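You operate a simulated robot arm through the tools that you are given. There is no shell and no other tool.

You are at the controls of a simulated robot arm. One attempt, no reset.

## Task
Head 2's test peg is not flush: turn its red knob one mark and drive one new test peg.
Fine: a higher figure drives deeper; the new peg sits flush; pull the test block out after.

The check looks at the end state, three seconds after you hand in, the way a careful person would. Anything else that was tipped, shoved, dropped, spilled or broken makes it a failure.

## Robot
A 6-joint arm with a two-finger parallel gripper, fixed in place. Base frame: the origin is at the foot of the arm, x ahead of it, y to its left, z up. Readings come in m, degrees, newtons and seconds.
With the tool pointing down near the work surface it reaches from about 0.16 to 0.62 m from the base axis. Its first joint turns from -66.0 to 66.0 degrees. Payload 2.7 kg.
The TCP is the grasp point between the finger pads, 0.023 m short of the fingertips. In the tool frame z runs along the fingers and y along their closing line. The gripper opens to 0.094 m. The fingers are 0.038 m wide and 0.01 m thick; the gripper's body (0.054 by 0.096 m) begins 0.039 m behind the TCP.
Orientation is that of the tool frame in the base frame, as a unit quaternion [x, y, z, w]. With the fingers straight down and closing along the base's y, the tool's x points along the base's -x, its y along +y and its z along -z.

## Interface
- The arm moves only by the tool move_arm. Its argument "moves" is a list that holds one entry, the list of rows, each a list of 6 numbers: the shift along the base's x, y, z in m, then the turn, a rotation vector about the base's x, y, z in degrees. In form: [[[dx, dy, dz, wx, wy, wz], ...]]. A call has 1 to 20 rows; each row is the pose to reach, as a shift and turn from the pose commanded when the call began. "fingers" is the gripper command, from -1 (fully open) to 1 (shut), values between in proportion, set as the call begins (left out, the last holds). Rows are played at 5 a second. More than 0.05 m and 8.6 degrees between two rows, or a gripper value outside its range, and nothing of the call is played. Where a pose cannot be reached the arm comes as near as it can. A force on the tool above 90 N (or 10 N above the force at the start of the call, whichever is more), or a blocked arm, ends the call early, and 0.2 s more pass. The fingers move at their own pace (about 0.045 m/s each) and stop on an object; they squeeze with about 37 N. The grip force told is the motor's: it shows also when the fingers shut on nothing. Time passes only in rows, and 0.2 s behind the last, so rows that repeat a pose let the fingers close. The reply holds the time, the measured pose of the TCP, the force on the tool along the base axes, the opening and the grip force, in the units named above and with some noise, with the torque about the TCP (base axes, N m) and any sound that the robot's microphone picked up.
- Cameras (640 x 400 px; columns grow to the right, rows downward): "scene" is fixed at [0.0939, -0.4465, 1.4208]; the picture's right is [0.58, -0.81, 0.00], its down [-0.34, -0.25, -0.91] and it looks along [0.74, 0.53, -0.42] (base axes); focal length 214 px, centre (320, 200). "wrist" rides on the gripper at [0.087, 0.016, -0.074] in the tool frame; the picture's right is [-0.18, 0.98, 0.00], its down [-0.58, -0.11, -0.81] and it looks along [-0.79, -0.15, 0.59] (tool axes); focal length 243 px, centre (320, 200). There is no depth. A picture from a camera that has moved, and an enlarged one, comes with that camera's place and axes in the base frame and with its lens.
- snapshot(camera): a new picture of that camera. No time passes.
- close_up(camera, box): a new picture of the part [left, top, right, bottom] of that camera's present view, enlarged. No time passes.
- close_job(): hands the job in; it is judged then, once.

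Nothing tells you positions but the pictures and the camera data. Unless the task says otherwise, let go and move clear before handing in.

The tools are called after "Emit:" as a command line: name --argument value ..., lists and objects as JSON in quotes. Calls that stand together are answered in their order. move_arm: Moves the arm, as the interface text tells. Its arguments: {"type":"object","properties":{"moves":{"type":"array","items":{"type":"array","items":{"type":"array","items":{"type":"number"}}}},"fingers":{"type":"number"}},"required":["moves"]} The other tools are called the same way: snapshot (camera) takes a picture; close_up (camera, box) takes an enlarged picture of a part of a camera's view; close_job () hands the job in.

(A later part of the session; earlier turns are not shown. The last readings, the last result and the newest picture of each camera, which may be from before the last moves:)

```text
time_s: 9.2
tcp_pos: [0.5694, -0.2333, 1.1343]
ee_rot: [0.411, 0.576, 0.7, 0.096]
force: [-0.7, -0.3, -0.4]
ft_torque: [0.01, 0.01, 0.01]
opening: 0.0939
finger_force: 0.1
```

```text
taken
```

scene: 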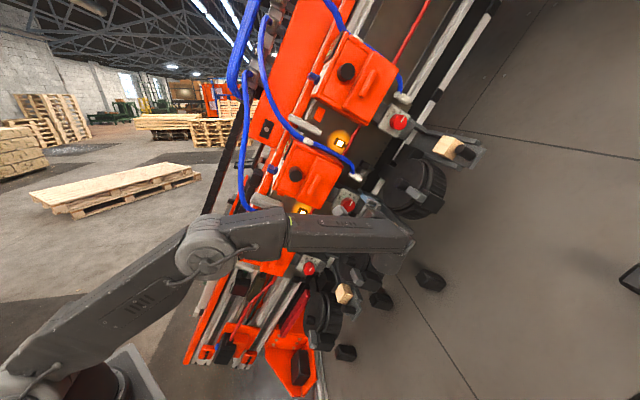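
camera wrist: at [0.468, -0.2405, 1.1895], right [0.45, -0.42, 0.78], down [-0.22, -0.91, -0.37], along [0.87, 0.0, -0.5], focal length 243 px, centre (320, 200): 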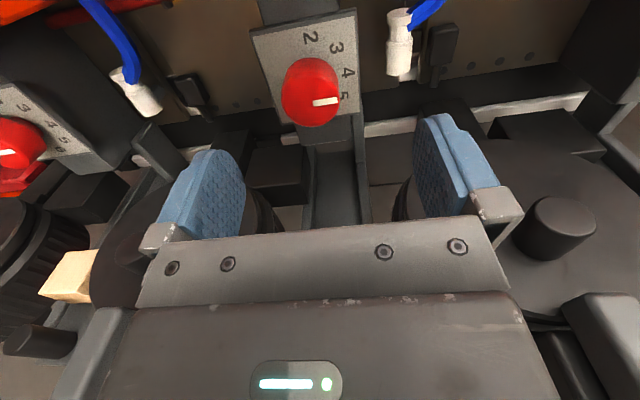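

Emit:
close_up --camera "wrist" --box '[240, 10, 400, 140]'

Emit:
close_up --camera "scene" --box '[320, 180, 400, 230]'

```text
3.08 times, centred on (320, 75) of wrist
camera zoom: at [0.468, -0.2405, 1.1895], right [0.45, -0.42, 0.78], down [-0.22, -0.91, -0.37], along [0.87, 0.0, -0.5], focal length 746 px, centre (320, 585)
```

zoom: 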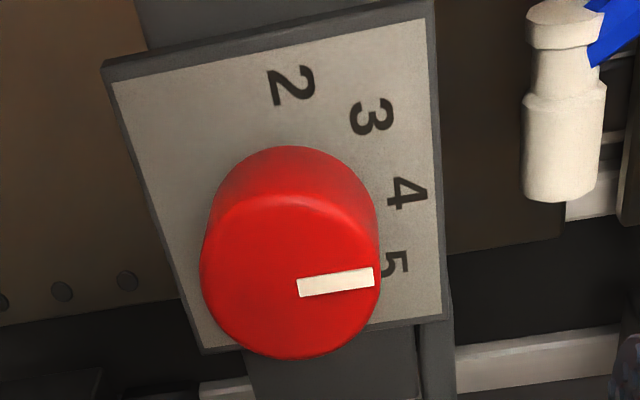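

```text
8.00 times, centred on (360, 205) of scene
camera zoom: at [0.0938, -0.4466, 1.4208], right [0.58, -0.81, 0.0], down [-0.34, -0.25, -0.91], along [0.74, 0.53, -0.42], focal length 1716 px, centre (0, 160)
```

zoom: 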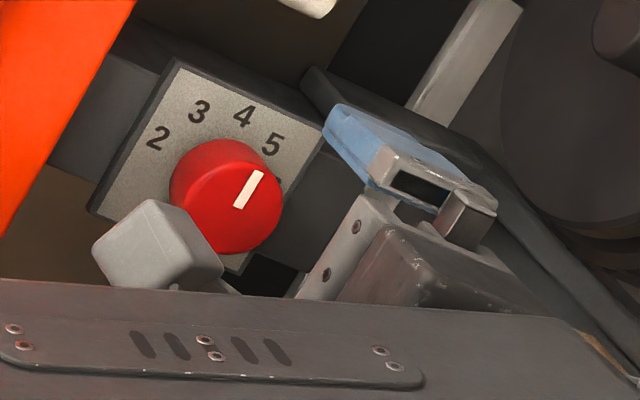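

Emit:
move_arm --moves '[[[0.01, 0.011, -0.003, 0, 0, 0], [0.02, 0.022, -0.006, 0, 0, 0], [0.0305, 0.0331, -0.0076, 0, 0, 0]]]'

Emit:
snapshot --camera "wrist"

Emit:
close_up --camera "wrist" --box '[240, 80, 400, 180]'

Emit:
close_up --camera "scene" --box '[320, 180, 400, 230]'

```text
time_s: 10.0
tcp_pos: [0.5976, -0.202, 1.1276]
ee_rot: [0.411, 0.576, 0.7, 0.096]
force: [-0.3, 0.2, -0.2]
ft_torque: [-0.01, 0.03, -0.01]
opening: 0.0943
finger_force: 0.0
```

```text
taken
camera wrist: at [0.4978, -0.2085, 1.1829], right [0.45, -0.42, 0.78], down [-0.22, -0.91, -0.36], along [0.87, 0.0, -0.5], focal length 243 px, centre (320, 200)
```

wrist: 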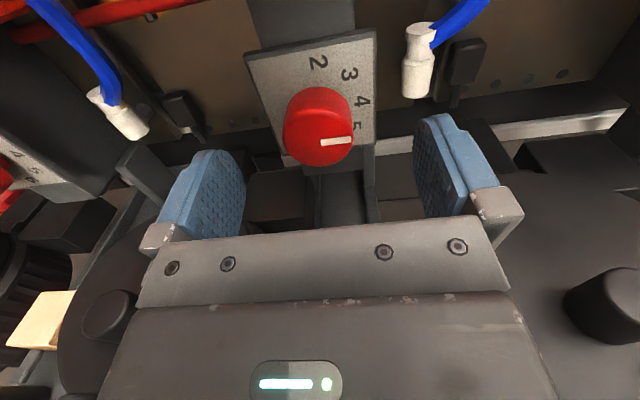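

```text
4.00 times, centred on (320, 130) of wrist
camera zoom: at [0.4978, -0.2085, 1.1829], right [0.45, -0.42, 0.78], down [-0.22, -0.91, -0.36], along [0.87, 0.0, -0.5], focal length 970 px, centre (320, 480)
```

zoom: 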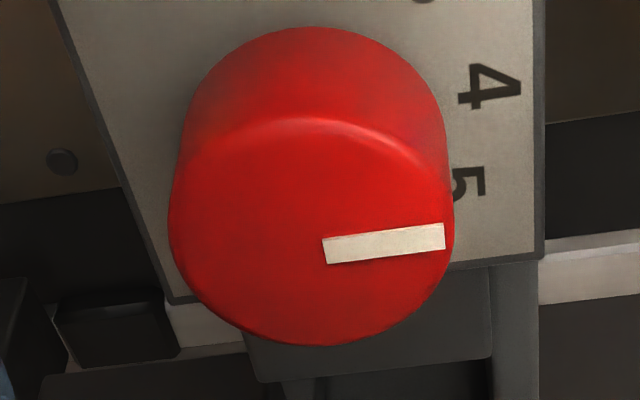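

```text
8.00 times, centred on (360, 205) of scene
camera zoom: at [0.0939, -0.4465, 1.4208], right [0.58, -0.81, 0.0], down [-0.34, -0.25, -0.91], along [0.74, 0.53, -0.42], focal length 1716 px, centre (0, 160)
```

zoom: 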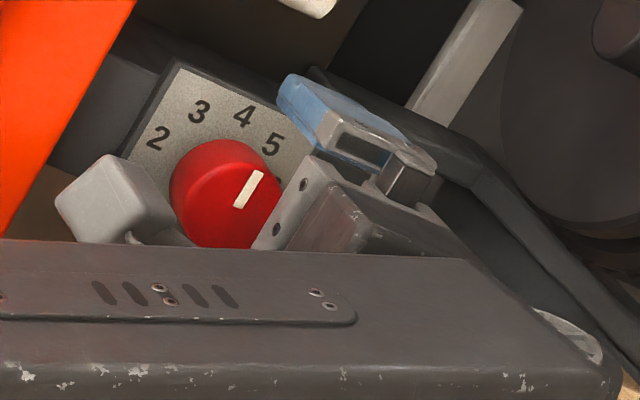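

Emit:
move_arm --moves '[[[0.005, 0.0075, 0.0005, 0, 0, 0], [0.0115, 0.0145, 0.0005, 0, 0, 0], [0.0115, 0.0145, 0.0005, 0, 0, 0]]]'

Emit:
snapshot --camera "wrist"

Emit:
close_up --camera "wrist" --box '[240, 110, 400, 210]'

Emit:
close_up --camera "scene" --box '[320, 180, 400, 230]'

```text
time_s: 10.8
tcp_pos: [0.611, -0.1861, 1.1251]
ee_rot: [0.411, 0.577, 0.7, 0.096]
force: [0.2, 0.0, 0.3]
ft_torque: [-0.01, 0.02, 0.02]
opening: 0.0943
finger_force: 0.0
```

```text
taken
camera wrist: at [0.5097, -0.1936, 1.1816], right [0.45, -0.42, 0.78], down [-0.22, -0.91, -0.37], along [0.87, 0.0, -0.5], focal length 243 px, centre (320, 200)
```

wrist: 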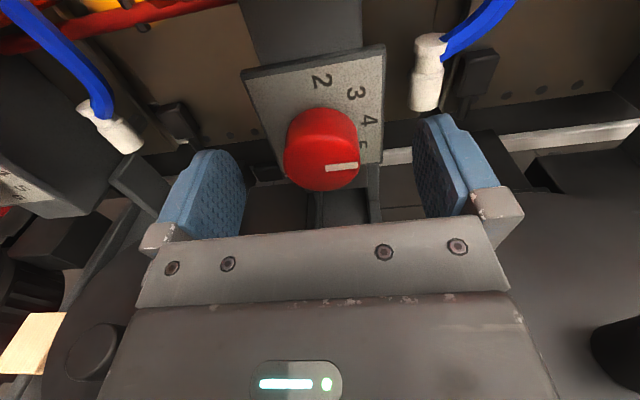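

```text
4.00 times, centred on (320, 160) of wrist
camera zoom: at [0.5097, -0.1936, 1.1816], right [0.45, -0.42, 0.78], down [-0.22, -0.91, -0.37], along [0.87, 0.0, -0.5], focal length 970 px, centre (320, 360)
```

zoom: 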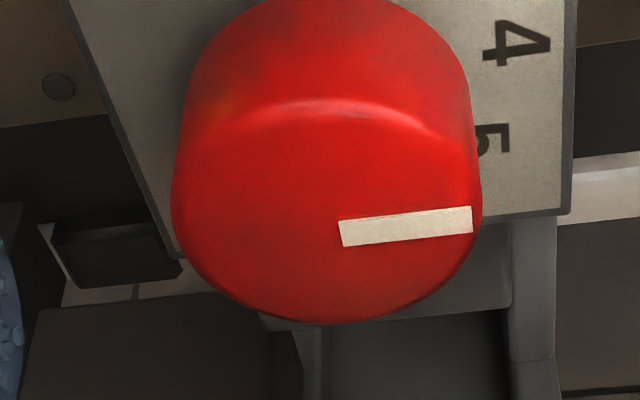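

```text
8.00 times, centred on (360, 205) of scene
camera zoom: at [0.0939, -0.4465, 1.4208], right [0.58, -0.81, 0.0], down [-0.34, -0.25, -0.91], along [0.74, 0.53, -0.42], focal length 1716 px, centre (0, 160)
```

zoom: 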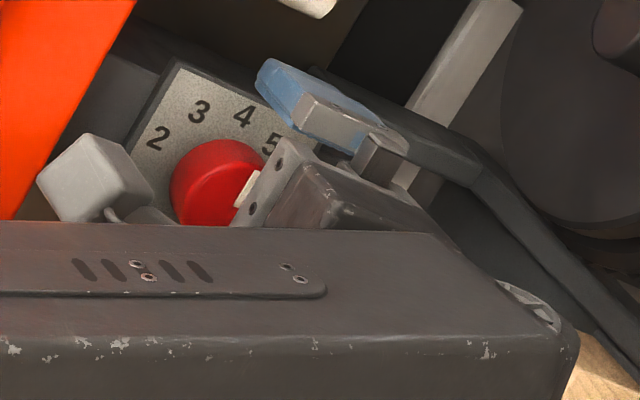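

The knob is centred between the fingers to within about 3 mm and its cap is about 10 mm ahead of the grasp point. I'll advance a little more and close on it.

Emit:
move_arm --moves '[[[0.0014, 0.003, 0.0013, 0, 0, 0], [0.0027, 0.0058, 0.0026, 0, 0, 0], [0.0027, 0.0058, 0.0026, 0, 0, 0]]]'

Emit:
close_up --camera "wrist" --box '[240, 110, 400, 210]'

```text
time_s: 11.6
tcp_pos: [0.6134, -0.1802, 1.1282]
ee_rot: [0.412, 0.576, 0.7, 0.096]
force: [0.1, -0.1, 0.3]
ft_torque: [-0.01, 0.0, 0.0]
opening: 0.094
finger_force: 0.1
```

```text
4.00 times, centred on (320, 160) of wrist
camera zoom: at [0.5123, -0.1881, 1.1835], right [0.45, -0.42, 0.78], down [-0.22, -0.91, -0.36], along [0.87, 0.0, -0.5], focal length 970 px, centre (320, 360)
```

zoom: 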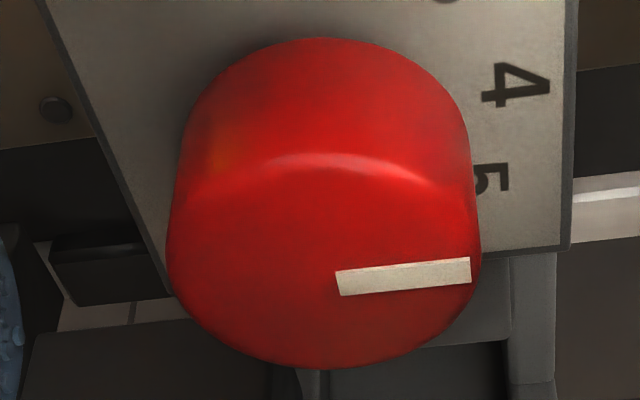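

Emit:
move_arm --moves '[[[-0.001, 0.001, 0.001, 0, 0, 0], [-0.001, 0.001, 0.001, 0, 0, 0], [-0.001, 0.001, 0.001, 0, 0, 0], [-0.001, 0.001, 0.001, 0, 0, 0], [-0.001, 0.001, 0.001, 0, 0, 0]]]' --fingers 1

Emit:
snapshot --camera "wrist"

Emit:
close_up --camera "wrist" --box '[240, 110, 400, 210]'

```text
time_s: 12.8
tcp_pos: [0.612, -0.1796, 1.1294]
ee_rot: [0.411, 0.577, 0.7, 0.095]
force: [-6.1, 3.8, -6.4]
ft_torque: [0.37, -0.27, -0.36]
opening: 0.04
finger_force: 45.1
```

```text
taken
camera wrist: at [0.5117, -0.1871, 1.184], right [0.45, -0.42, 0.78], down [-0.22, -0.91, -0.37], along [0.86, 0.0, -0.5], focal length 243 px, centre (320, 200)
```

wrist: 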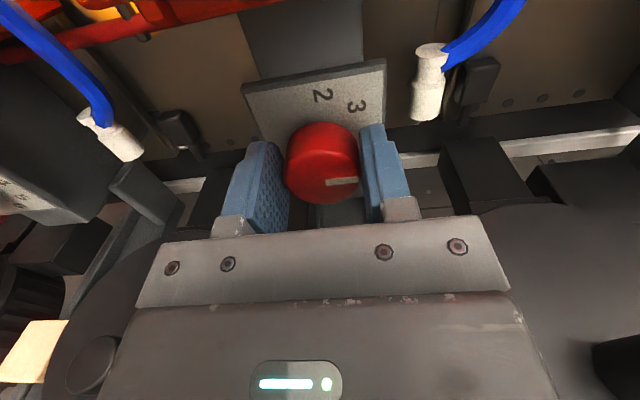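

```text
4.00 times, centred on (320, 160) of wrist
camera zoom: at [0.5117, -0.1871, 1.184], right [0.45, -0.42, 0.78], down [-0.22, -0.91, -0.37], along [0.86, 0.0, -0.5], focal length 970 px, centre (320, 360)
```

zoom: 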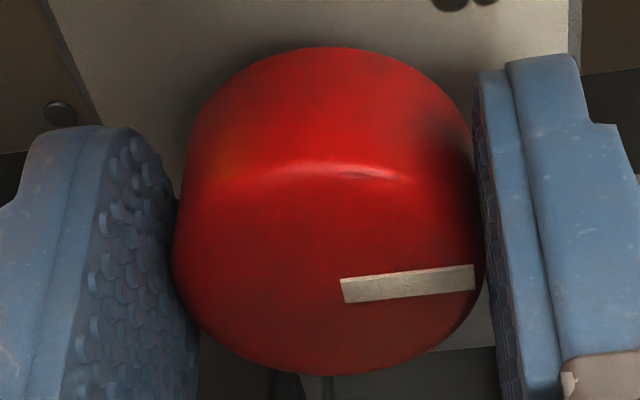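

Gripped on the 40 mm knob. Now turn it 36° counter-clockwise as seen from the front (from 4 to 3).

Emit:
move_arm --moves '[[[-0.0001, 0.0001, -0.0005, -4.95, -5.23, 0], [-0.0002, 0.0002, -0.001, -9.9, -10.46, 0], [-0.0003, 0.0003, -0.0014, -14.86, -15.68, 0], [-0.0004, 0.0004, -0.0019, -19.8, -20.9, 0], [-0.0005, 0.0005, -0.0024, -24.77, -26.14, 0], [-0.0005, 0.0005, -0.0024, -24.77, -26.14, 0]]]'

Emit:
snapshot --camera "wrist"

Emit:
close_up --camera "scene" --box '[320, 180, 400, 230]'

```text
time_s: 14.2
tcp_pos: [0.6121, -0.1796, 1.1246]
ee_rot: [0.214, 0.676, 0.634, 0.307]
force: [4.0, -0.5, -14.4]
ft_torque: [-0.03, 0.1, 0.73]
opening: 0.0397
finger_force: 45.3
```

```text
taken
camera wrist: at [0.4974, -0.1736, 1.1296], right [0.03, -0.02, 1.0], down [-0.13, -0.99, -0.02], along [0.99, -0.12, -0.04], focal length 243 px, centre (320, 200)
```

wrist: 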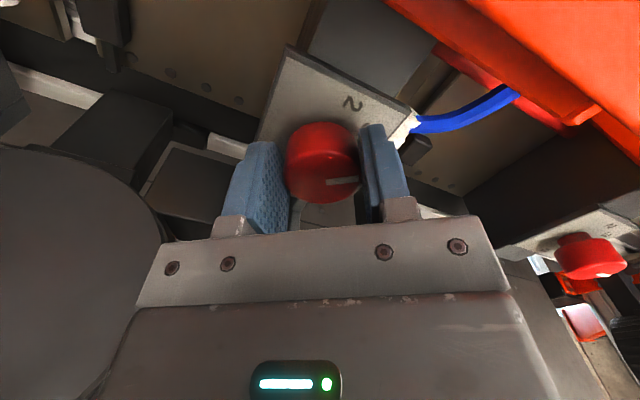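

```text
8.00 times, centred on (360, 205) of scene
camera zoom: at [0.0943, -0.4466, 1.4208], right [0.58, -0.81, 0.0], down [-0.34, -0.25, -0.91], along [0.74, 0.53, -0.42], focal length 1716 px, centre (0, 160)
```

zoom: 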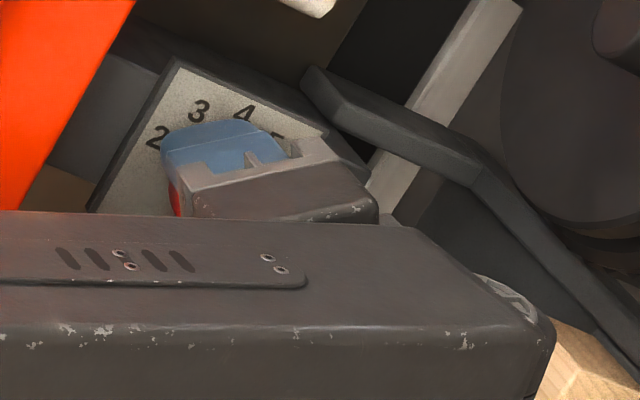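

Emit:
move_arm --moves '[[[0, 0, 0, 0, 0, 0], [0, 0, 0, 0, 0, 0], [0, 0, 0, 0, 0, 0]]]' --fingers -0.4

Emit:
close_up --camera "wrist" --box '[240, 60, 400, 210]'

```text
time_s: 15.0
tcp_pos: [0.6121, -0.1794, 1.1273]
ee_rot: [0.213, 0.676, 0.635, 0.309]
force: [-0.4, -0.2, -0.3]
ft_torque: [0.02, -0.01, -0.02]
opening: 0.0657
finger_force: 0.0
```

```text
2.67 times, centred on (320, 135) of wrist
camera zoom: at [0.4969, -0.1737, 1.1312], right [0.03, -0.03, 1.0], down [-0.12, -0.99, -0.02], along [0.99, -0.12, -0.03], focal length 647 px, centre (320, 373)
```

zoom: 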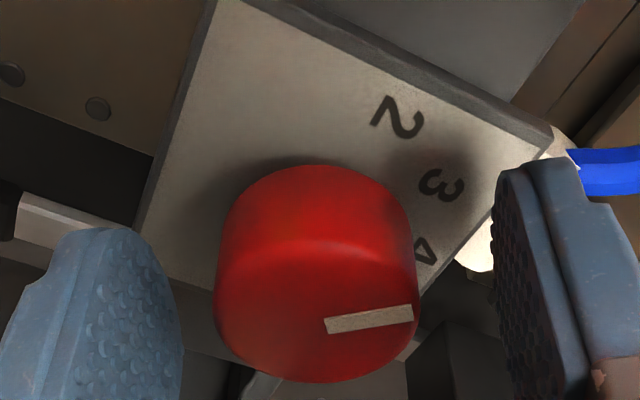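

Emit:
move_arm --moves '[[[-0.02, -0.021, 0, 0, 0, 0], [-0.042, -0.045, 0, 0, 0, 0], [-0.065, -0.07, 0, 0, 0, 0], [-0.085, -0.09, 0, 4.95, 5.23, 0], [-0.1, -0.11, 0, 9.9, 10.46, 0], [-0.115, -0.13, 0, 14.86, 15.68, 0], [-0.13, -0.15, 0, 19.8, 20.9, 0], [-0.14, -0.16, 0, 24.77, 26.14, 0]]]'

Emit:
snapshot --camera "scene"

Emit:
close_up --camera "scene" --box '[330, 190, 370, 215]'

Emit:
snapshot --camera "wrist"

```text
time_s: 16.8
tcp_pos: [0.4717, -0.3402, 1.1261]
ee_rot: [0.411, 0.576, 0.7, 0.096]
force: [-0.3, 0.0, -0.6]
ft_torque: [0.0, 0.01, 0.02]
opening: 0.066
finger_force: 0.1
```

```text
taken
```

scene: 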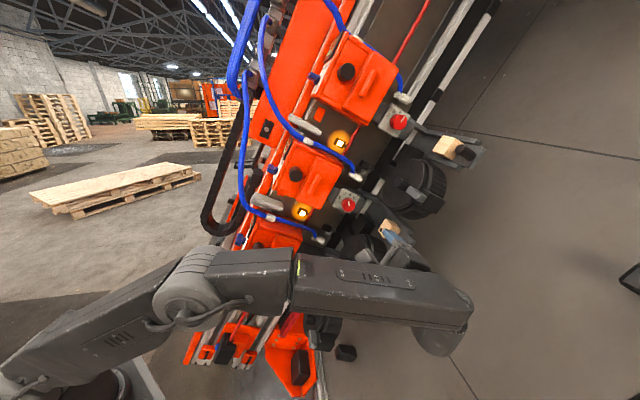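

```text
16.00 times, centred on (350, 202) of scene
camera zoom: at [0.0939, -0.4465, 1.4208], right [0.58, -0.81, 0.0], down [-0.34, -0.25, -0.91], along [0.74, 0.53, -0.42], focal length 3432 px, centre (-160, 160)
```

zoom: 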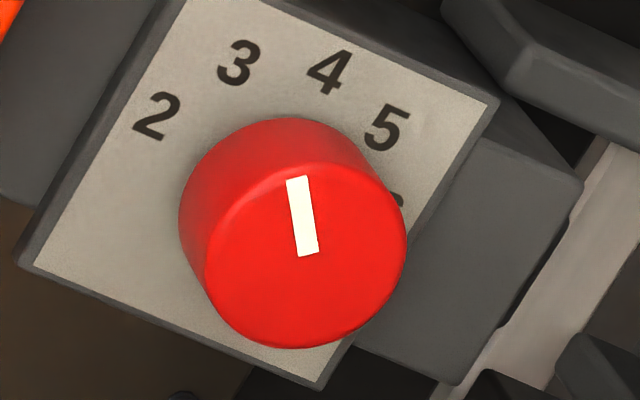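

```text
taken
camera wrist: at [0.3707, -0.347, 1.1819], right [0.45, -0.43, 0.78], down [-0.22, -0.91, -0.37], along [0.86, 0.0, -0.5], focal length 243 px, centre (320, 200)
```

wrist: 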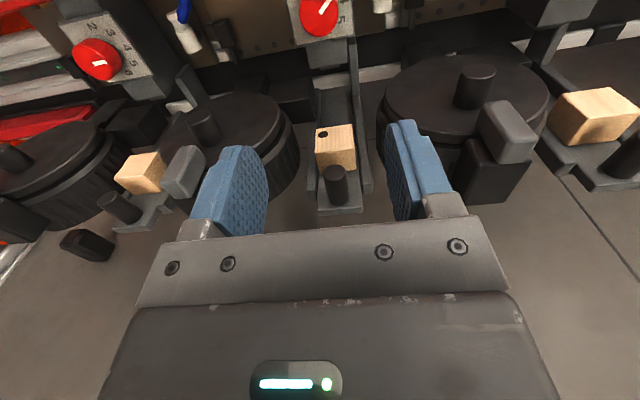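

The pointer now reads 3, turned about 36–37° and stable. Next is the tray: I'll measure the handle and rails up close.

Emit:
close_up --camera "wrist" --box '[280, 80, 400, 220]'

Emit:
close_up --camera "scene" --box '[350, 195, 430, 245]'

```text
2.86 times, centred on (340, 150) of wrist
camera zoom: at [0.3707, -0.347, 1.1819], right [0.45, -0.43, 0.78], down [-0.22, -0.91, -0.37], along [0.86, 0.0, -0.5], focal length 693 px, centre (263, 343)
```

zoom: 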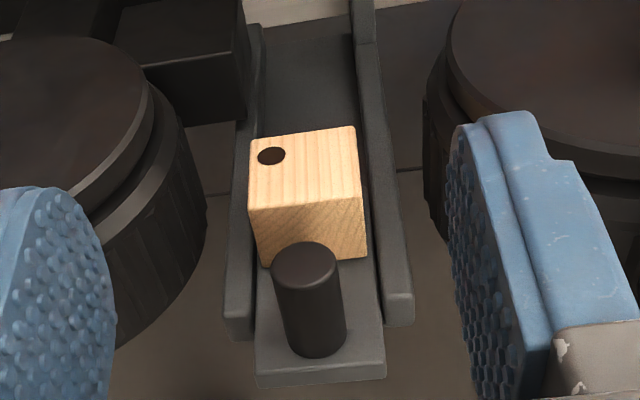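

```text
8.00 times, centred on (390, 220) of scene
camera zoom: at [0.0939, -0.4465, 1.4208], right [0.58, -0.81, 0.0], down [-0.34, -0.25, -0.91], along [0.74, 0.53, -0.42], focal length 1716 px, centre (-240, 40)
```

zoom: 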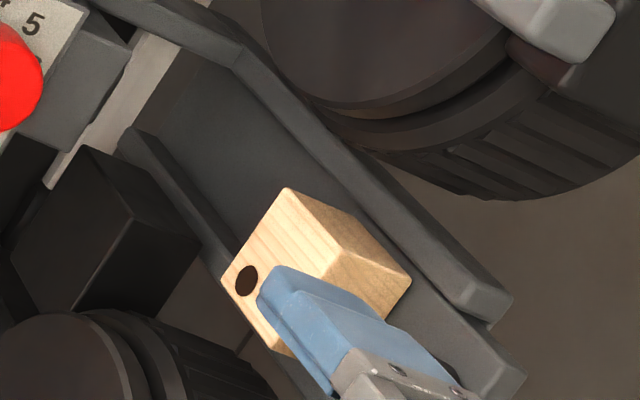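

Emit:
move_arm --moves '[[[0.016, -0.015, -0.0115, 0, 0, 0], [0.032, -0.03, -0.023, 0, 0, 0], [0.048, -0.045, -0.0345, 0, 0, 0], [0.0636, -0.0602, -0.0462, 0, 0, 0], [0.0636, -0.0602, -0.0462, 0, 0, 0]]]'

Emit:
snapshot --camera "wrist"

Emit:
close_up --camera "wrist" --box '[240, 60, 400, 180]'

Emit:
snapshot --camera "scene"

```text
time_s: 18.0
tcp_pos: [0.5153, -0.3771, 1.0831]
ee_rot: [0.411, 0.576, 0.701, 0.096]
force: [-1.0, 0.4, -0.8]
ft_torque: [0.01, -0.01, -0.01]
opening: 0.0661
finger_force: 0.0
out of reach, approached as far as the arm can: row 3, 4, 5
```

```text
taken
camera wrist: at [0.4147, -0.3844, 1.1387], right [0.45, -0.42, 0.78], down [-0.22, -0.91, -0.37], along [0.87, 0.0, -0.5], focal length 243 px, centre (320, 200)
```

wrist: 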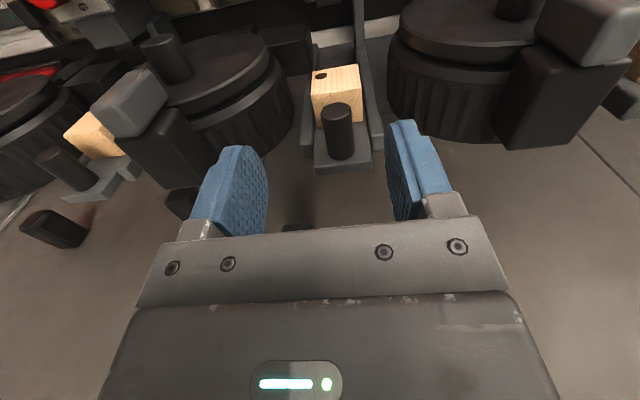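

```text
3.33 times, centred on (320, 120) of wrist
camera zoom: at [0.4147, -0.3844, 1.1387], right [0.45, -0.42, 0.78], down [-0.22, -0.91, -0.37], along [0.87, 0.0, -0.5], focal length 809 px, centre (320, 467)
```

zoom: 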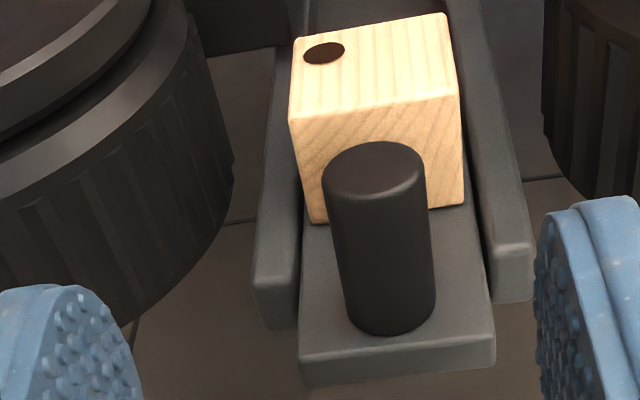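

```text
taken
```

scene: 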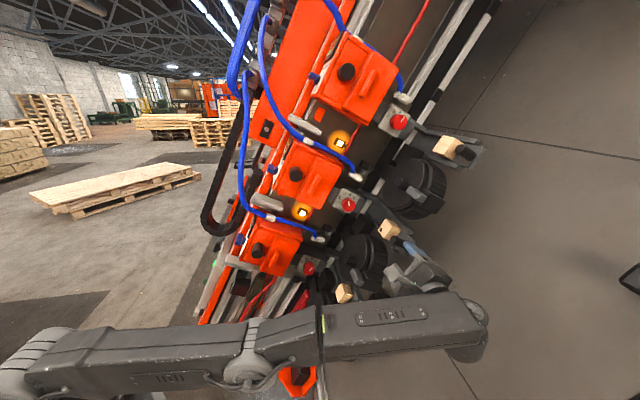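

The arm is at its reach limit in this straight-in pose near the handle. Tilting the tool about 25° so the fingers point inward and slightly down onto the tray will bring the wrist back toward the base. I'll do that in free space.

Emit:
move_arm --moves '[[[0.002, -0.001, 0.003, -2.8, 2.65, -7.35], [0.006, -0.003, 0.005, -5.65, 5.3, -14.7], [0.0103, -0.0041, 0.0066, -8.5, 8.0, -22.1], [0.0103, -0.0041, 0.0066, -8.5, 8.0, -22.1]]]'

Emit:
snapshot --camera "wrist"

Emit:
close_up --camera "wrist" --box '[240, 60, 400, 180]'

```text
time_s: 19.0
tcp_pos: [0.5257, -0.3808, 1.0915]
ee_rot: [0.553, 0.542, 0.594, 0.218]
force: [-0.4, 0.1, 0.0]
ft_torque: [0.0, 0.02, 0.0]
opening: 0.0658
finger_force: 0.0
```

```text
taken
camera wrist: at [0.4395, -0.3423, 1.1573], right [0.39, -0.47, 0.79], down [-0.59, -0.79, -0.18], along [0.71, -0.4, -0.58], focal length 243 px, centre (320, 200)
```

wrist: 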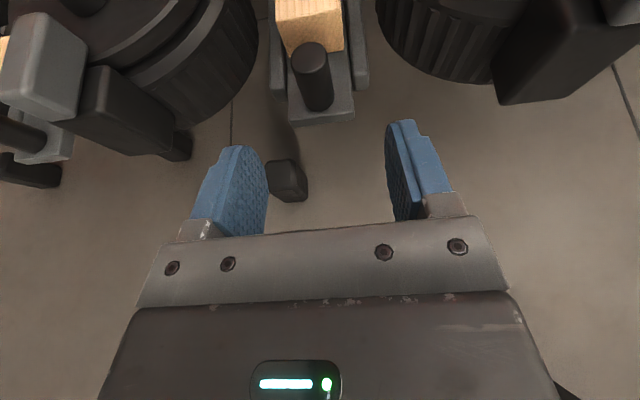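

```text
3.33 times, centred on (320, 120) of wrist
camera zoom: at [0.4395, -0.3423, 1.1573], right [0.39, -0.47, 0.79], down [-0.59, -0.79, -0.18], along [0.71, -0.4, -0.58], focal length 809 px, centre (320, 467)
```

zoom: 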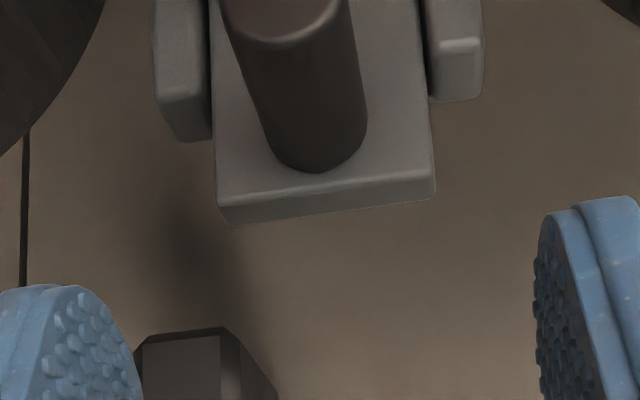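

Emit:
move_arm --moves '[[[0.015, -0.002, -0.008, 0, 0, 0], [0.031, 0.0145, -0.009, 0, 0, 0], [0.047, 0.03, -0.0096, 0, 0, 0], [0.0631, 0.0447, -0.0096, 0, 0, 0], [0.0631, 0.0447, -0.0096, 0, 0, 0]]]'

Emit:
snapshot --camera "wrist"

Emit:
close_up --camera "wrist" --box '[240, 110, 400, 210]'

Emit:
close_up --camera "scene" --box '[350, 195, 446, 255]'

```text
time_s: 20.2
tcp_pos: [0.5875, -0.3355, 1.0807]
ee_rot: [0.553, 0.542, 0.594, 0.218]
force: [0.2, 0.7, 0.3]
ft_torque: [-0.03, 0.03, 0.04]
opening: 0.0656
finger_force: 0.0
```

```text
taken
camera wrist: at [0.5015, -0.296, 1.1485], right [0.39, -0.47, 0.79], down [-0.59, -0.79, -0.18], along [0.71, -0.39, -0.58], focal length 243 px, centre (320, 200)
```

wrist: 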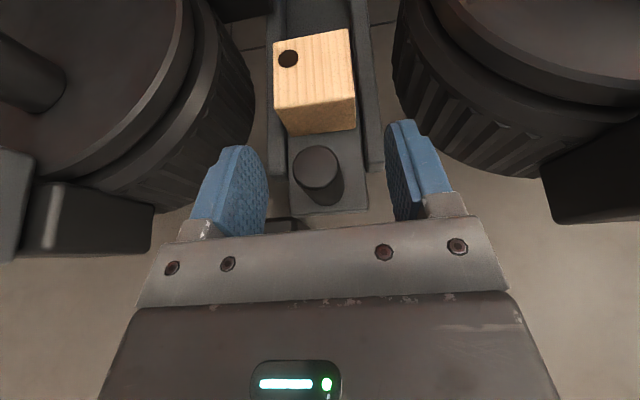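

```text
4.00 times, centred on (320, 160) of wrist
camera zoom: at [0.5015, -0.296, 1.1485], right [0.39, -0.47, 0.79], down [-0.59, -0.79, -0.18], along [0.71, -0.39, -0.58], focal length 970 px, centre (320, 360)
```

zoom: 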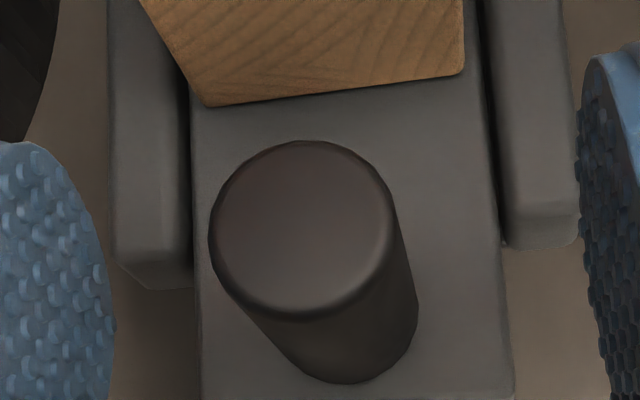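

```text
6.67 times, centred on (398, 225) of scene
camera zoom: at [0.0939, -0.4465, 1.4208], right [0.58, -0.81, 0.0], down [-0.34, -0.25, -0.91], along [0.74, 0.53, -0.42], focal length 1430 px, centre (-200, 33)
```

zoom: 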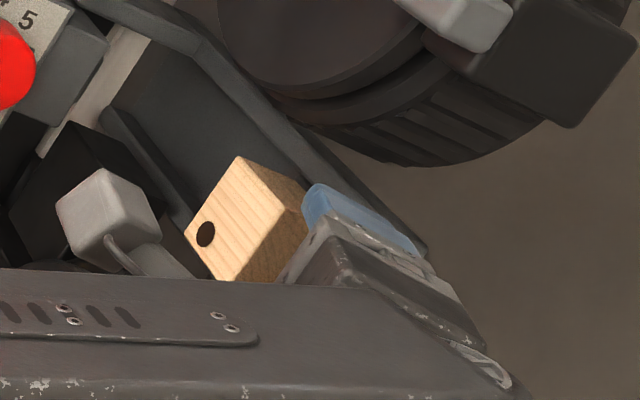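

The handle sits centred between the open fingers. Closing on it now.

Emit:
move_arm --moves '[[[0.001, 0.001, 0, 0, 0, 0], [0.001, 0.001, 0, 0, 0, 0], [0.001, 0.001, 0, 0, 0, 0], [0.001, 0.001, 0, 0, 0, 0]]]' --fingers 1

Emit:
close_up --camera "wrist" --box '[220, 60, 420, 210]'

```text
time_s: 21.2
tcp_pos: [0.5888, -0.3339, 1.0799]
ee_rot: [0.554, 0.543, 0.593, 0.215]
force: [-6.0, 5.4, -7.6]
ft_torque: [0.45, 0.42, 0.33]
opening: 0.0234
finger_force: 44.7
```

```text
2.67 times, centred on (320, 135) of wrist
camera zoom: at [0.5029, -0.2953, 1.1465], right [0.39, -0.47, 0.79], down [-0.59, -0.79, -0.18], along [0.71, -0.39, -0.59], focal length 647 px, centre (320, 373)
```

zoom: 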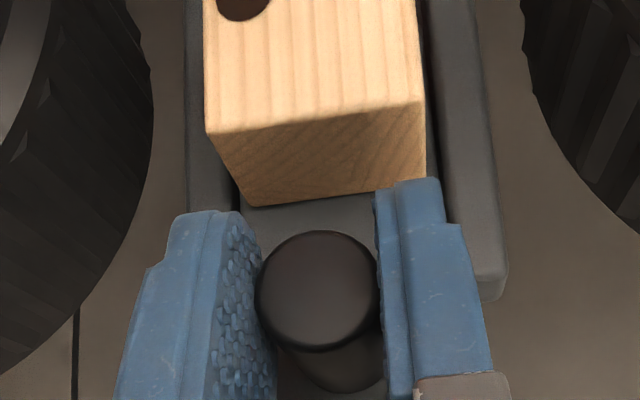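

Emit:
move_arm --moves '[[[-0.0005, 0.0005, -0.0013, 0, 0, 0], [0.0045, 0.0055, -0.0013, 0, 0, 0], [0.009, 0.0103, -0.0013, 0, 0, 0], [0.0133, 0.015, -0.0013, 0, 0, 0]]]'

Emit:
close_up --camera "wrist" --box '[220, 60, 420, 210]'

```text
time_s: 22.2
tcp_pos: [0.6053, -0.3191, 1.0797]
ee_rot: [0.553, 0.541, 0.595, 0.219]
force: [-6.1, 5.4, -5.4]
ft_torque: [0.92, 0.25, 1.0]
opening: 0.0235
finger_force: 44.9
```

```text
2.67 times, centred on (320, 135) of wrist
camera zoom: at [0.5174, -0.2803, 1.146], right [0.39, -0.47, 0.79], down [-0.59, -0.79, -0.18], along [0.71, -0.39, -0.58], focal length 647 px, centre (320, 373)
```

zoom: 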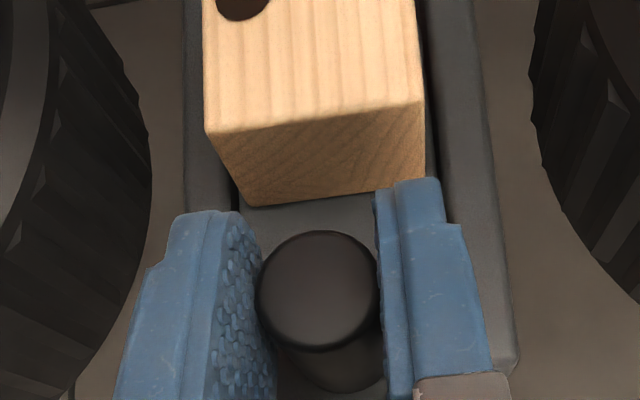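

Emit:
move_arm --moves '[[[0.0035, 0.006, -0.001, 0, 0, 0], [0.008, 0.0115, -0.002, 0, 0, 0], [0.0129, 0.0168, -0.0025, 0, 0, 0], [0.0178, 0.0218, -0.0027, 0, 0, 0]]]'

Emit:
close_up --camera "wrist" --box '[220, 60, 420, 210]'

Emit:
snapshot --camera "wrist"

Emit:
close_up --camera "scene" --box '[330, 185, 426, 245]'

```text
time_s: 23.2
tcp_pos: [0.6225, -0.2996, 1.0806]
ee_rot: [0.553, 0.54, 0.594, 0.222]
force: [16.1, -18.6, 15.9]
ft_torque: [0.35, 0.74, -1.12]
opening: 0.0236
finger_force: 44.5
```

```text
2.67 times, centred on (320, 135) of wrist
camera zoom: at [0.536, -0.2604, 1.1452], right [0.38, -0.47, 0.8], down [-0.59, -0.79, -0.18], along [0.71, -0.4, -0.58], focal length 647 px, centre (320, 373)
```

zoom: 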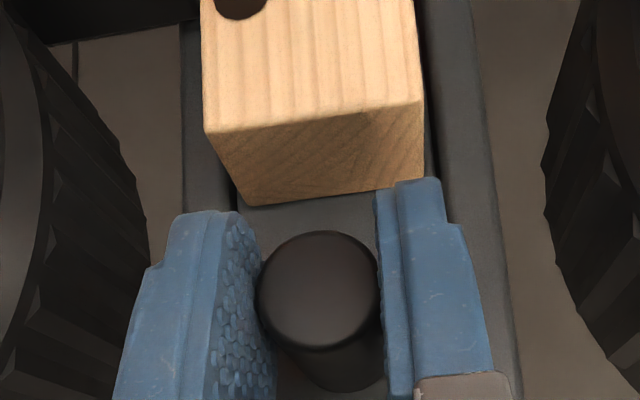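

```text
taken
camera wrist: at [0.536, -0.2604, 1.1452], right [0.38, -0.47, 0.8], down [-0.59, -0.79, -0.18], along [0.71, -0.4, -0.58], focal length 243 px, centre (320, 200)
```

wrist: 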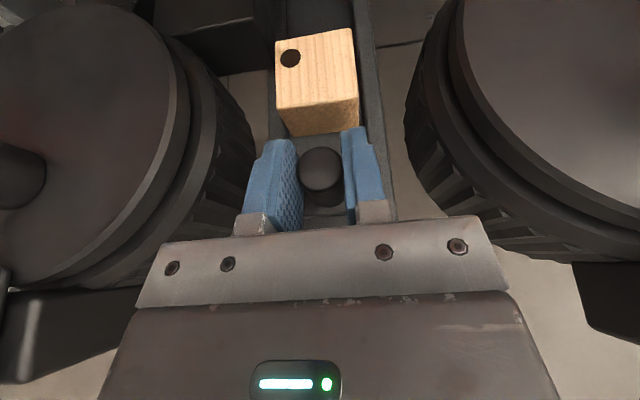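

```text
6.67 times, centred on (378, 215) of scene
camera zoom: at [0.0941, -0.447, 1.4207], right [0.58, -0.81, 0.0], down [-0.34, -0.25, -0.91], along [0.74, 0.53, -0.42], focal length 1430 px, centre (-67, 100)
```

zoom: 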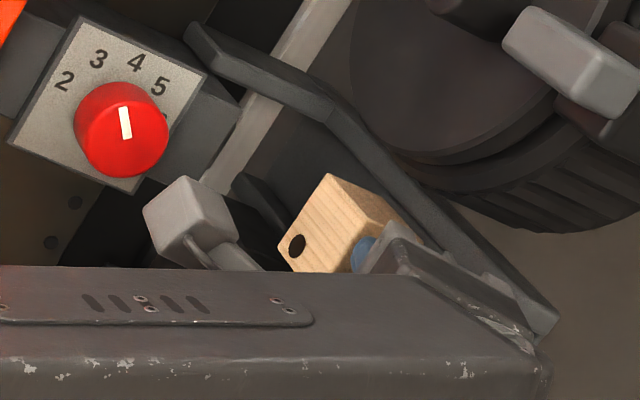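

Emit:
move_arm --moves '[[[0.0014, -0.0013, 0.0014, 0, 0, 0], [0.006, 0.003, 0.0013, 0, 0, 0], [0.0104, 0.0074, 0.0011, 0, 0, 0], [0.0149, 0.0118, 0.001, 0, 0, 0], [0.0193, 0.0162, 0.0009, 0, 0, 0]]]'

Emit:
snapshot --camera "wrist"

Emit:
close_up --camera "scene" --box '[330, 185, 426, 245]'

```text
time_s: 24.4
tcp_pos: [0.641, -0.2824, 1.0797]
ee_rot: [0.552, 0.542, 0.595, 0.219]
force: [4.3, -6.9, 19.9]
ft_torque: [0.05, 0.7, -0.91]
opening: 0.0237
finger_force: 44.8
```

```text
taken
camera wrist: at [0.5544, -0.2427, 1.1455], right [0.39, -0.47, 0.79], down [-0.59, -0.79, -0.18], along [0.71, -0.39, -0.58], focal length 243 px, centre (320, 200)
```

wrist: 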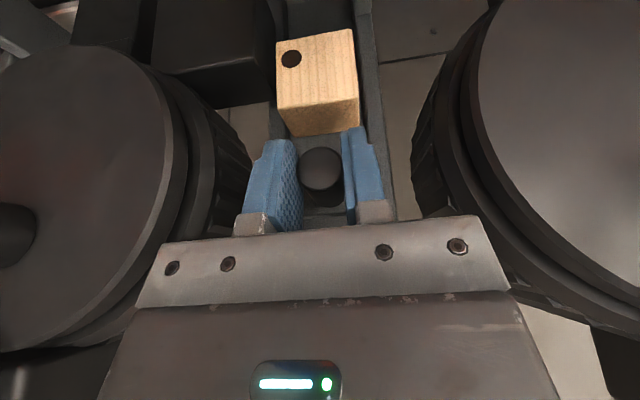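

```text
6.67 times, centred on (378, 215) of scene
camera zoom: at [0.0936, -0.4466, 1.4209], right [0.58, -0.81, 0.0], down [-0.34, -0.25, -0.91], along [0.74, 0.53, -0.42], focal length 1430 px, centre (-67, 100)
```

zoom: 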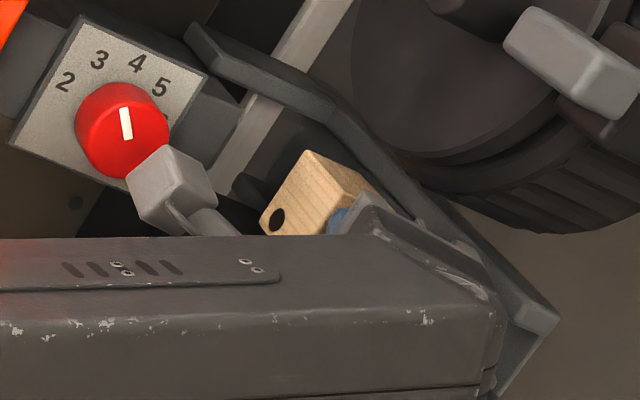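

Emit:
move_arm --moves '[[[0.0007, -0.0006, 0.0017, 0, 0, 0], [0.0053, 0.0036, 0.002, 0, 0, 0], [0.01, 0.0078, 0.0022, 0, 0, 0], [0.0146, 0.012, 0.0025, 0, 0, 0], [0.0192, 0.0163, 0.0027, 0, 0, 0]]]'

Emit:
snapshot --camera "wrist"

Emit:
close_up --camera "scene" --box '[330, 185, 426, 245]'

```text
time_s: 25.6
tcp_pos: [0.66, -0.2616, 1.0792]
ee_rot: [0.552, 0.544, 0.595, 0.214]
force: [-23.7, 23.9, 6.8]
ft_torque: [0.35, 0.67, -0.2]
opening: 0.0236
finger_force: 44.8
```

```text
taken
camera wrist: at [0.5737, -0.2249, 1.1462], right [0.4, -0.47, 0.79], down [-0.58, -0.79, -0.18], along [0.71, -0.39, -0.59], focal length 243 px, centre (320, 200)
```

wrist: 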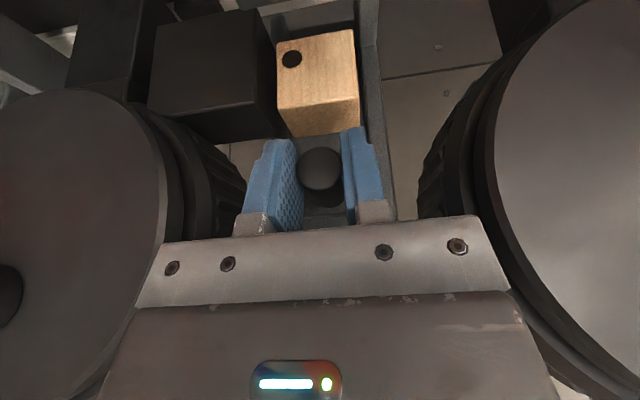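

```text
6.67 times, centred on (378, 215) of scene
camera zoom: at [0.093, -0.4458, 1.4212], right [0.58, -0.81, 0.0], down [-0.34, -0.25, -0.91], along [0.74, 0.53, -0.42], focal length 1430 px, centre (-67, 100)
```

zoom: 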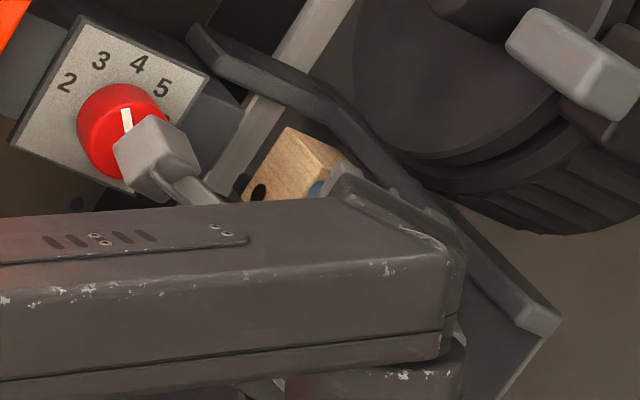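

Emit:
move_arm --moves '[[[-0.0019, 0.0018, 0.0004, 0, 0, 0], [0.0016, 0.0054, 0.0004, 0, 0, 0], [0.0051, 0.009, 0.0004, 0, 0, 0], [0.0086, 0.0125, 0.0003, 0, 0, 0], [0.0121, 0.016, 0.0003, 0, 0, 0]]]'

Emit:
snapshot --camera "wrist"

Emit:
close_up --camera "scene" --box '[330, 185, 426, 245]'

```text
time_s: 26.8
tcp_pos: [0.6734, -0.2505, 1.0797]
ee_rot: [0.554, 0.542, 0.593, 0.218]
force: [-4.1, 2.8, -4.5]
ft_torque: [0.68, 0.74, -0.12]
opening: 0.0232
finger_force: 45.5
```

```text
taken
camera wrist: at [0.5862, -0.2117, 1.146], right [0.39, -0.47, 0.79], down [-0.59, -0.79, -0.18], along [0.71, -0.4, -0.58], focal length 243 px, centre (320, 200)
```

wrist: 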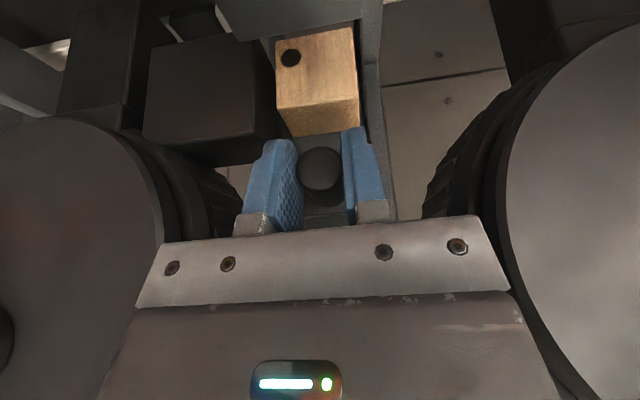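

```text
6.67 times, centred on (378, 215) of scene
camera zoom: at [0.0939, -0.4465, 1.4208], right [0.58, -0.81, 0.0], down [-0.34, -0.25, -0.91], along [0.74, 0.53, -0.42], focal length 1430 px, centre (-67, 100)
```

zoom: 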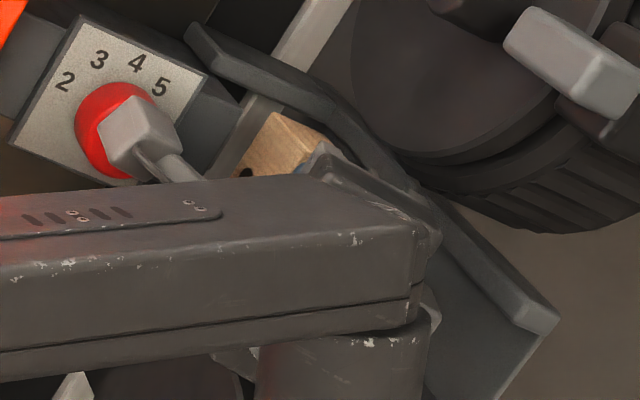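

Emit:
close_up --camera "wrist" --box '[200, 0, 420, 140]'

Emit:
close_up --camera "scene" --box '[335, 190, 385, 222]'

```text
2.86 times, centred on (310, 70) of wrist
camera zoom: at [0.5862, -0.2117, 1.146], right [0.39, -0.47, 0.79], down [-0.59, -0.79, -0.18], along [0.71, -0.4, -0.58], focal length 693 px, centre (349, 571)
```

zoom: 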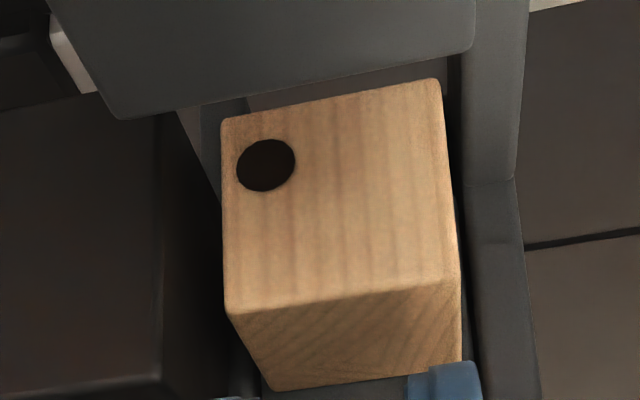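

```text
12.50 times, centred on (360, 206) of scene
camera zoom: at [0.0939, -0.4465, 1.4208], right [0.58, -0.81, 0.0], down [-0.34, -0.25, -0.91], along [0.74, 0.53, -0.42], focal length 2681 px, centre (-180, 125)
```

zoom: 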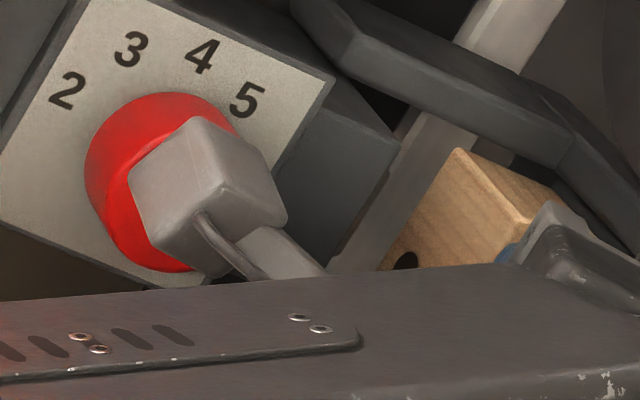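

The tray slides freely and the block is coming under the nose of Head 2. The wrist camera body is about 3 cm from the red knob, so I'll go on in small steps, watching force and clearance.

Emit:
move_arm --moves '[[[0.0018, 0.0018, 0, 0, 0, 0], [0.0036, 0.0036, 0, 0, 0, 0], [0.0054, 0.0054, 0, 0, 0, 0], [0.0072, 0.0072, 0, 0, 0, 0]]]'

Emit:
close_up --camera "wrist" --box '[200, 0, 420, 140]'

Emit:
close_up --camera "scene" --box '[335, 190, 385, 222]'

```text
time_s: 27.8
tcp_pos: [0.6794, -0.2433, 1.0802]
ee_rot: [0.554, 0.542, 0.593, 0.218]
force: [3.4, 0.4, -8.1]
ft_torque: [0.04, 1.0, -1.0]
opening: 0.0237
finger_force: 44.9
```

```text
2.86 times, centred on (310, 70) of wrist
camera zoom: at [0.5936, -0.2044, 1.1459], right [0.39, -0.47, 0.79], down [-0.59, -0.79, -0.18], along [0.71, -0.4, -0.58], focal length 693 px, centre (349, 571)
```

zoom: 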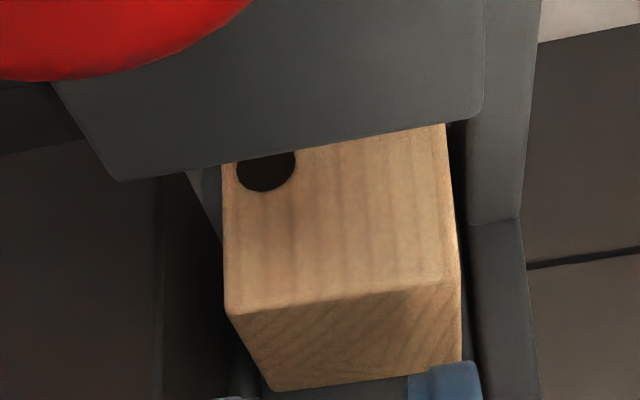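

```text
12.50 times, centred on (360, 206) of scene
camera zoom: at [0.0941, -0.4466, 1.4208], right [0.58, -0.81, 0.0], down [-0.34, -0.25, -0.91], along [0.74, 0.53, -0.42], focal length 2681 px, centre (-180, 125)
```

zoom: 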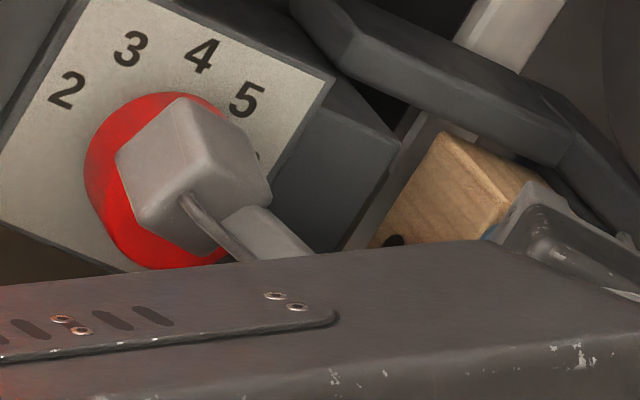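

Emit:
move_arm --moves '[[[0.0014, 0.0014, 0, 0, 0, 0], [0.0028, 0.0028, 0, 0, 0, 0], [0.0042, 0.0042, 0, 0, 0, 0]]]'

Emit:
close_up --camera "wrist" --box '[200, 0, 420, 140]'

Emit:
close_up --camera "scene" --box '[335, 190, 385, 222]'

```text
time_s: 28.6
tcp_pos: [0.6818, -0.2416, 1.0805]
ee_rot: [0.554, 0.542, 0.593, 0.218]
force: [-35.2, -8.0, -9.8]
ft_torque: [0.66, 0.6, 0.52]
opening: 0.0236
finger_force: 44.8
```

```text
2.86 times, centred on (310, 70) of wrist
camera zoom: at [0.5953, -0.2029, 1.1463], right [0.39, -0.47, 0.79], down [-0.59, -0.79, -0.18], along [0.71, -0.4, -0.59], focal length 693 px, centre (349, 571)
```

zoom: 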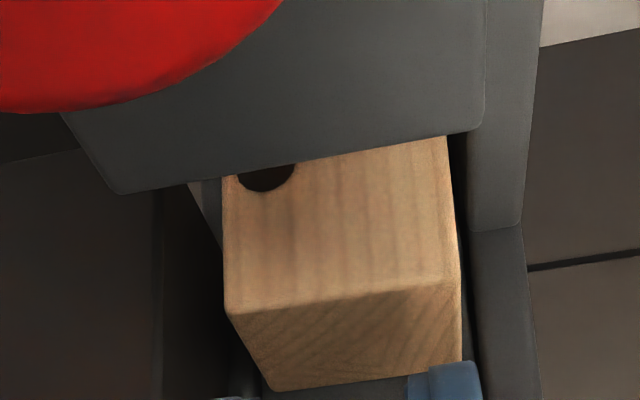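

```text
12.50 times, centred on (360, 206) of scene
camera zoom: at [0.0929, -0.4469, 1.4208], right [0.58, -0.81, 0.0], down [-0.34, -0.25, -0.91], along [0.74, 0.53, -0.42], focal length 2681 px, centre (-180, 125)
```

zoom: 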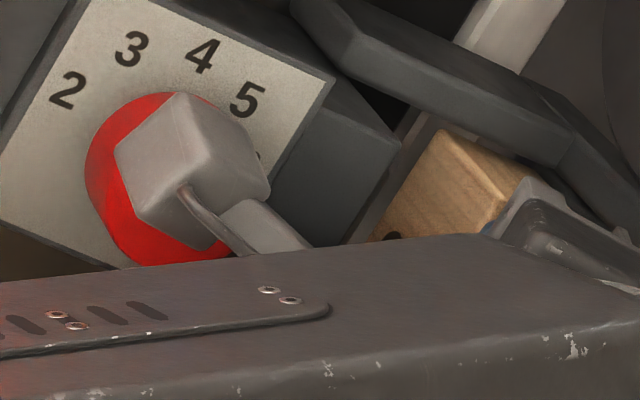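

The tray met a firm stop after 0.131 m of travel, exactly along [0.707,0.707,0], so I take it to be fully in under the nose. I'll release the handle and back straight out.

Emit:
move_arm --moves '[[[-0.0014, -0.0014, 0, 0, 0, 0], [-0.0014, -0.0014, 0, 0, 0, 0], [-0.0014, -0.0014, 0, 0, 0, 0], [-0.0014, -0.0014, 0, 0, 0, 0]]]' --fingers -0.2

Emit:
close_up --camera "wrist" --box '[200, 0, 420, 210]'

```text
time_s: 29.6
tcp_pos: [0.6825, -0.24, 1.081]
ee_rot: [0.553, 0.543, 0.594, 0.217]
force: [-0.4, -0.4, 0.1]
ft_torque: [0.01, 0.0, -0.03]
opening: 0.0564
finger_force: 0.1
```

```text
1.90 times, centred on (310, 105) of wrist
camera zoom: at [0.596, -0.2011, 1.1475], right [0.39, -0.47, 0.79], down [-0.59, -0.79, -0.18], along [0.71, -0.39, -0.58], focal length 462 px, centre (339, 381)
```

zoom: 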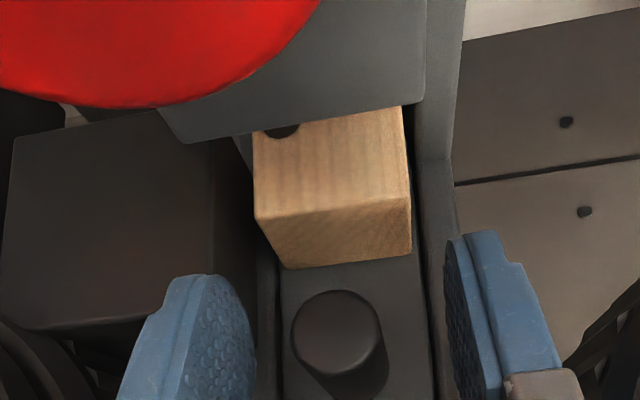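

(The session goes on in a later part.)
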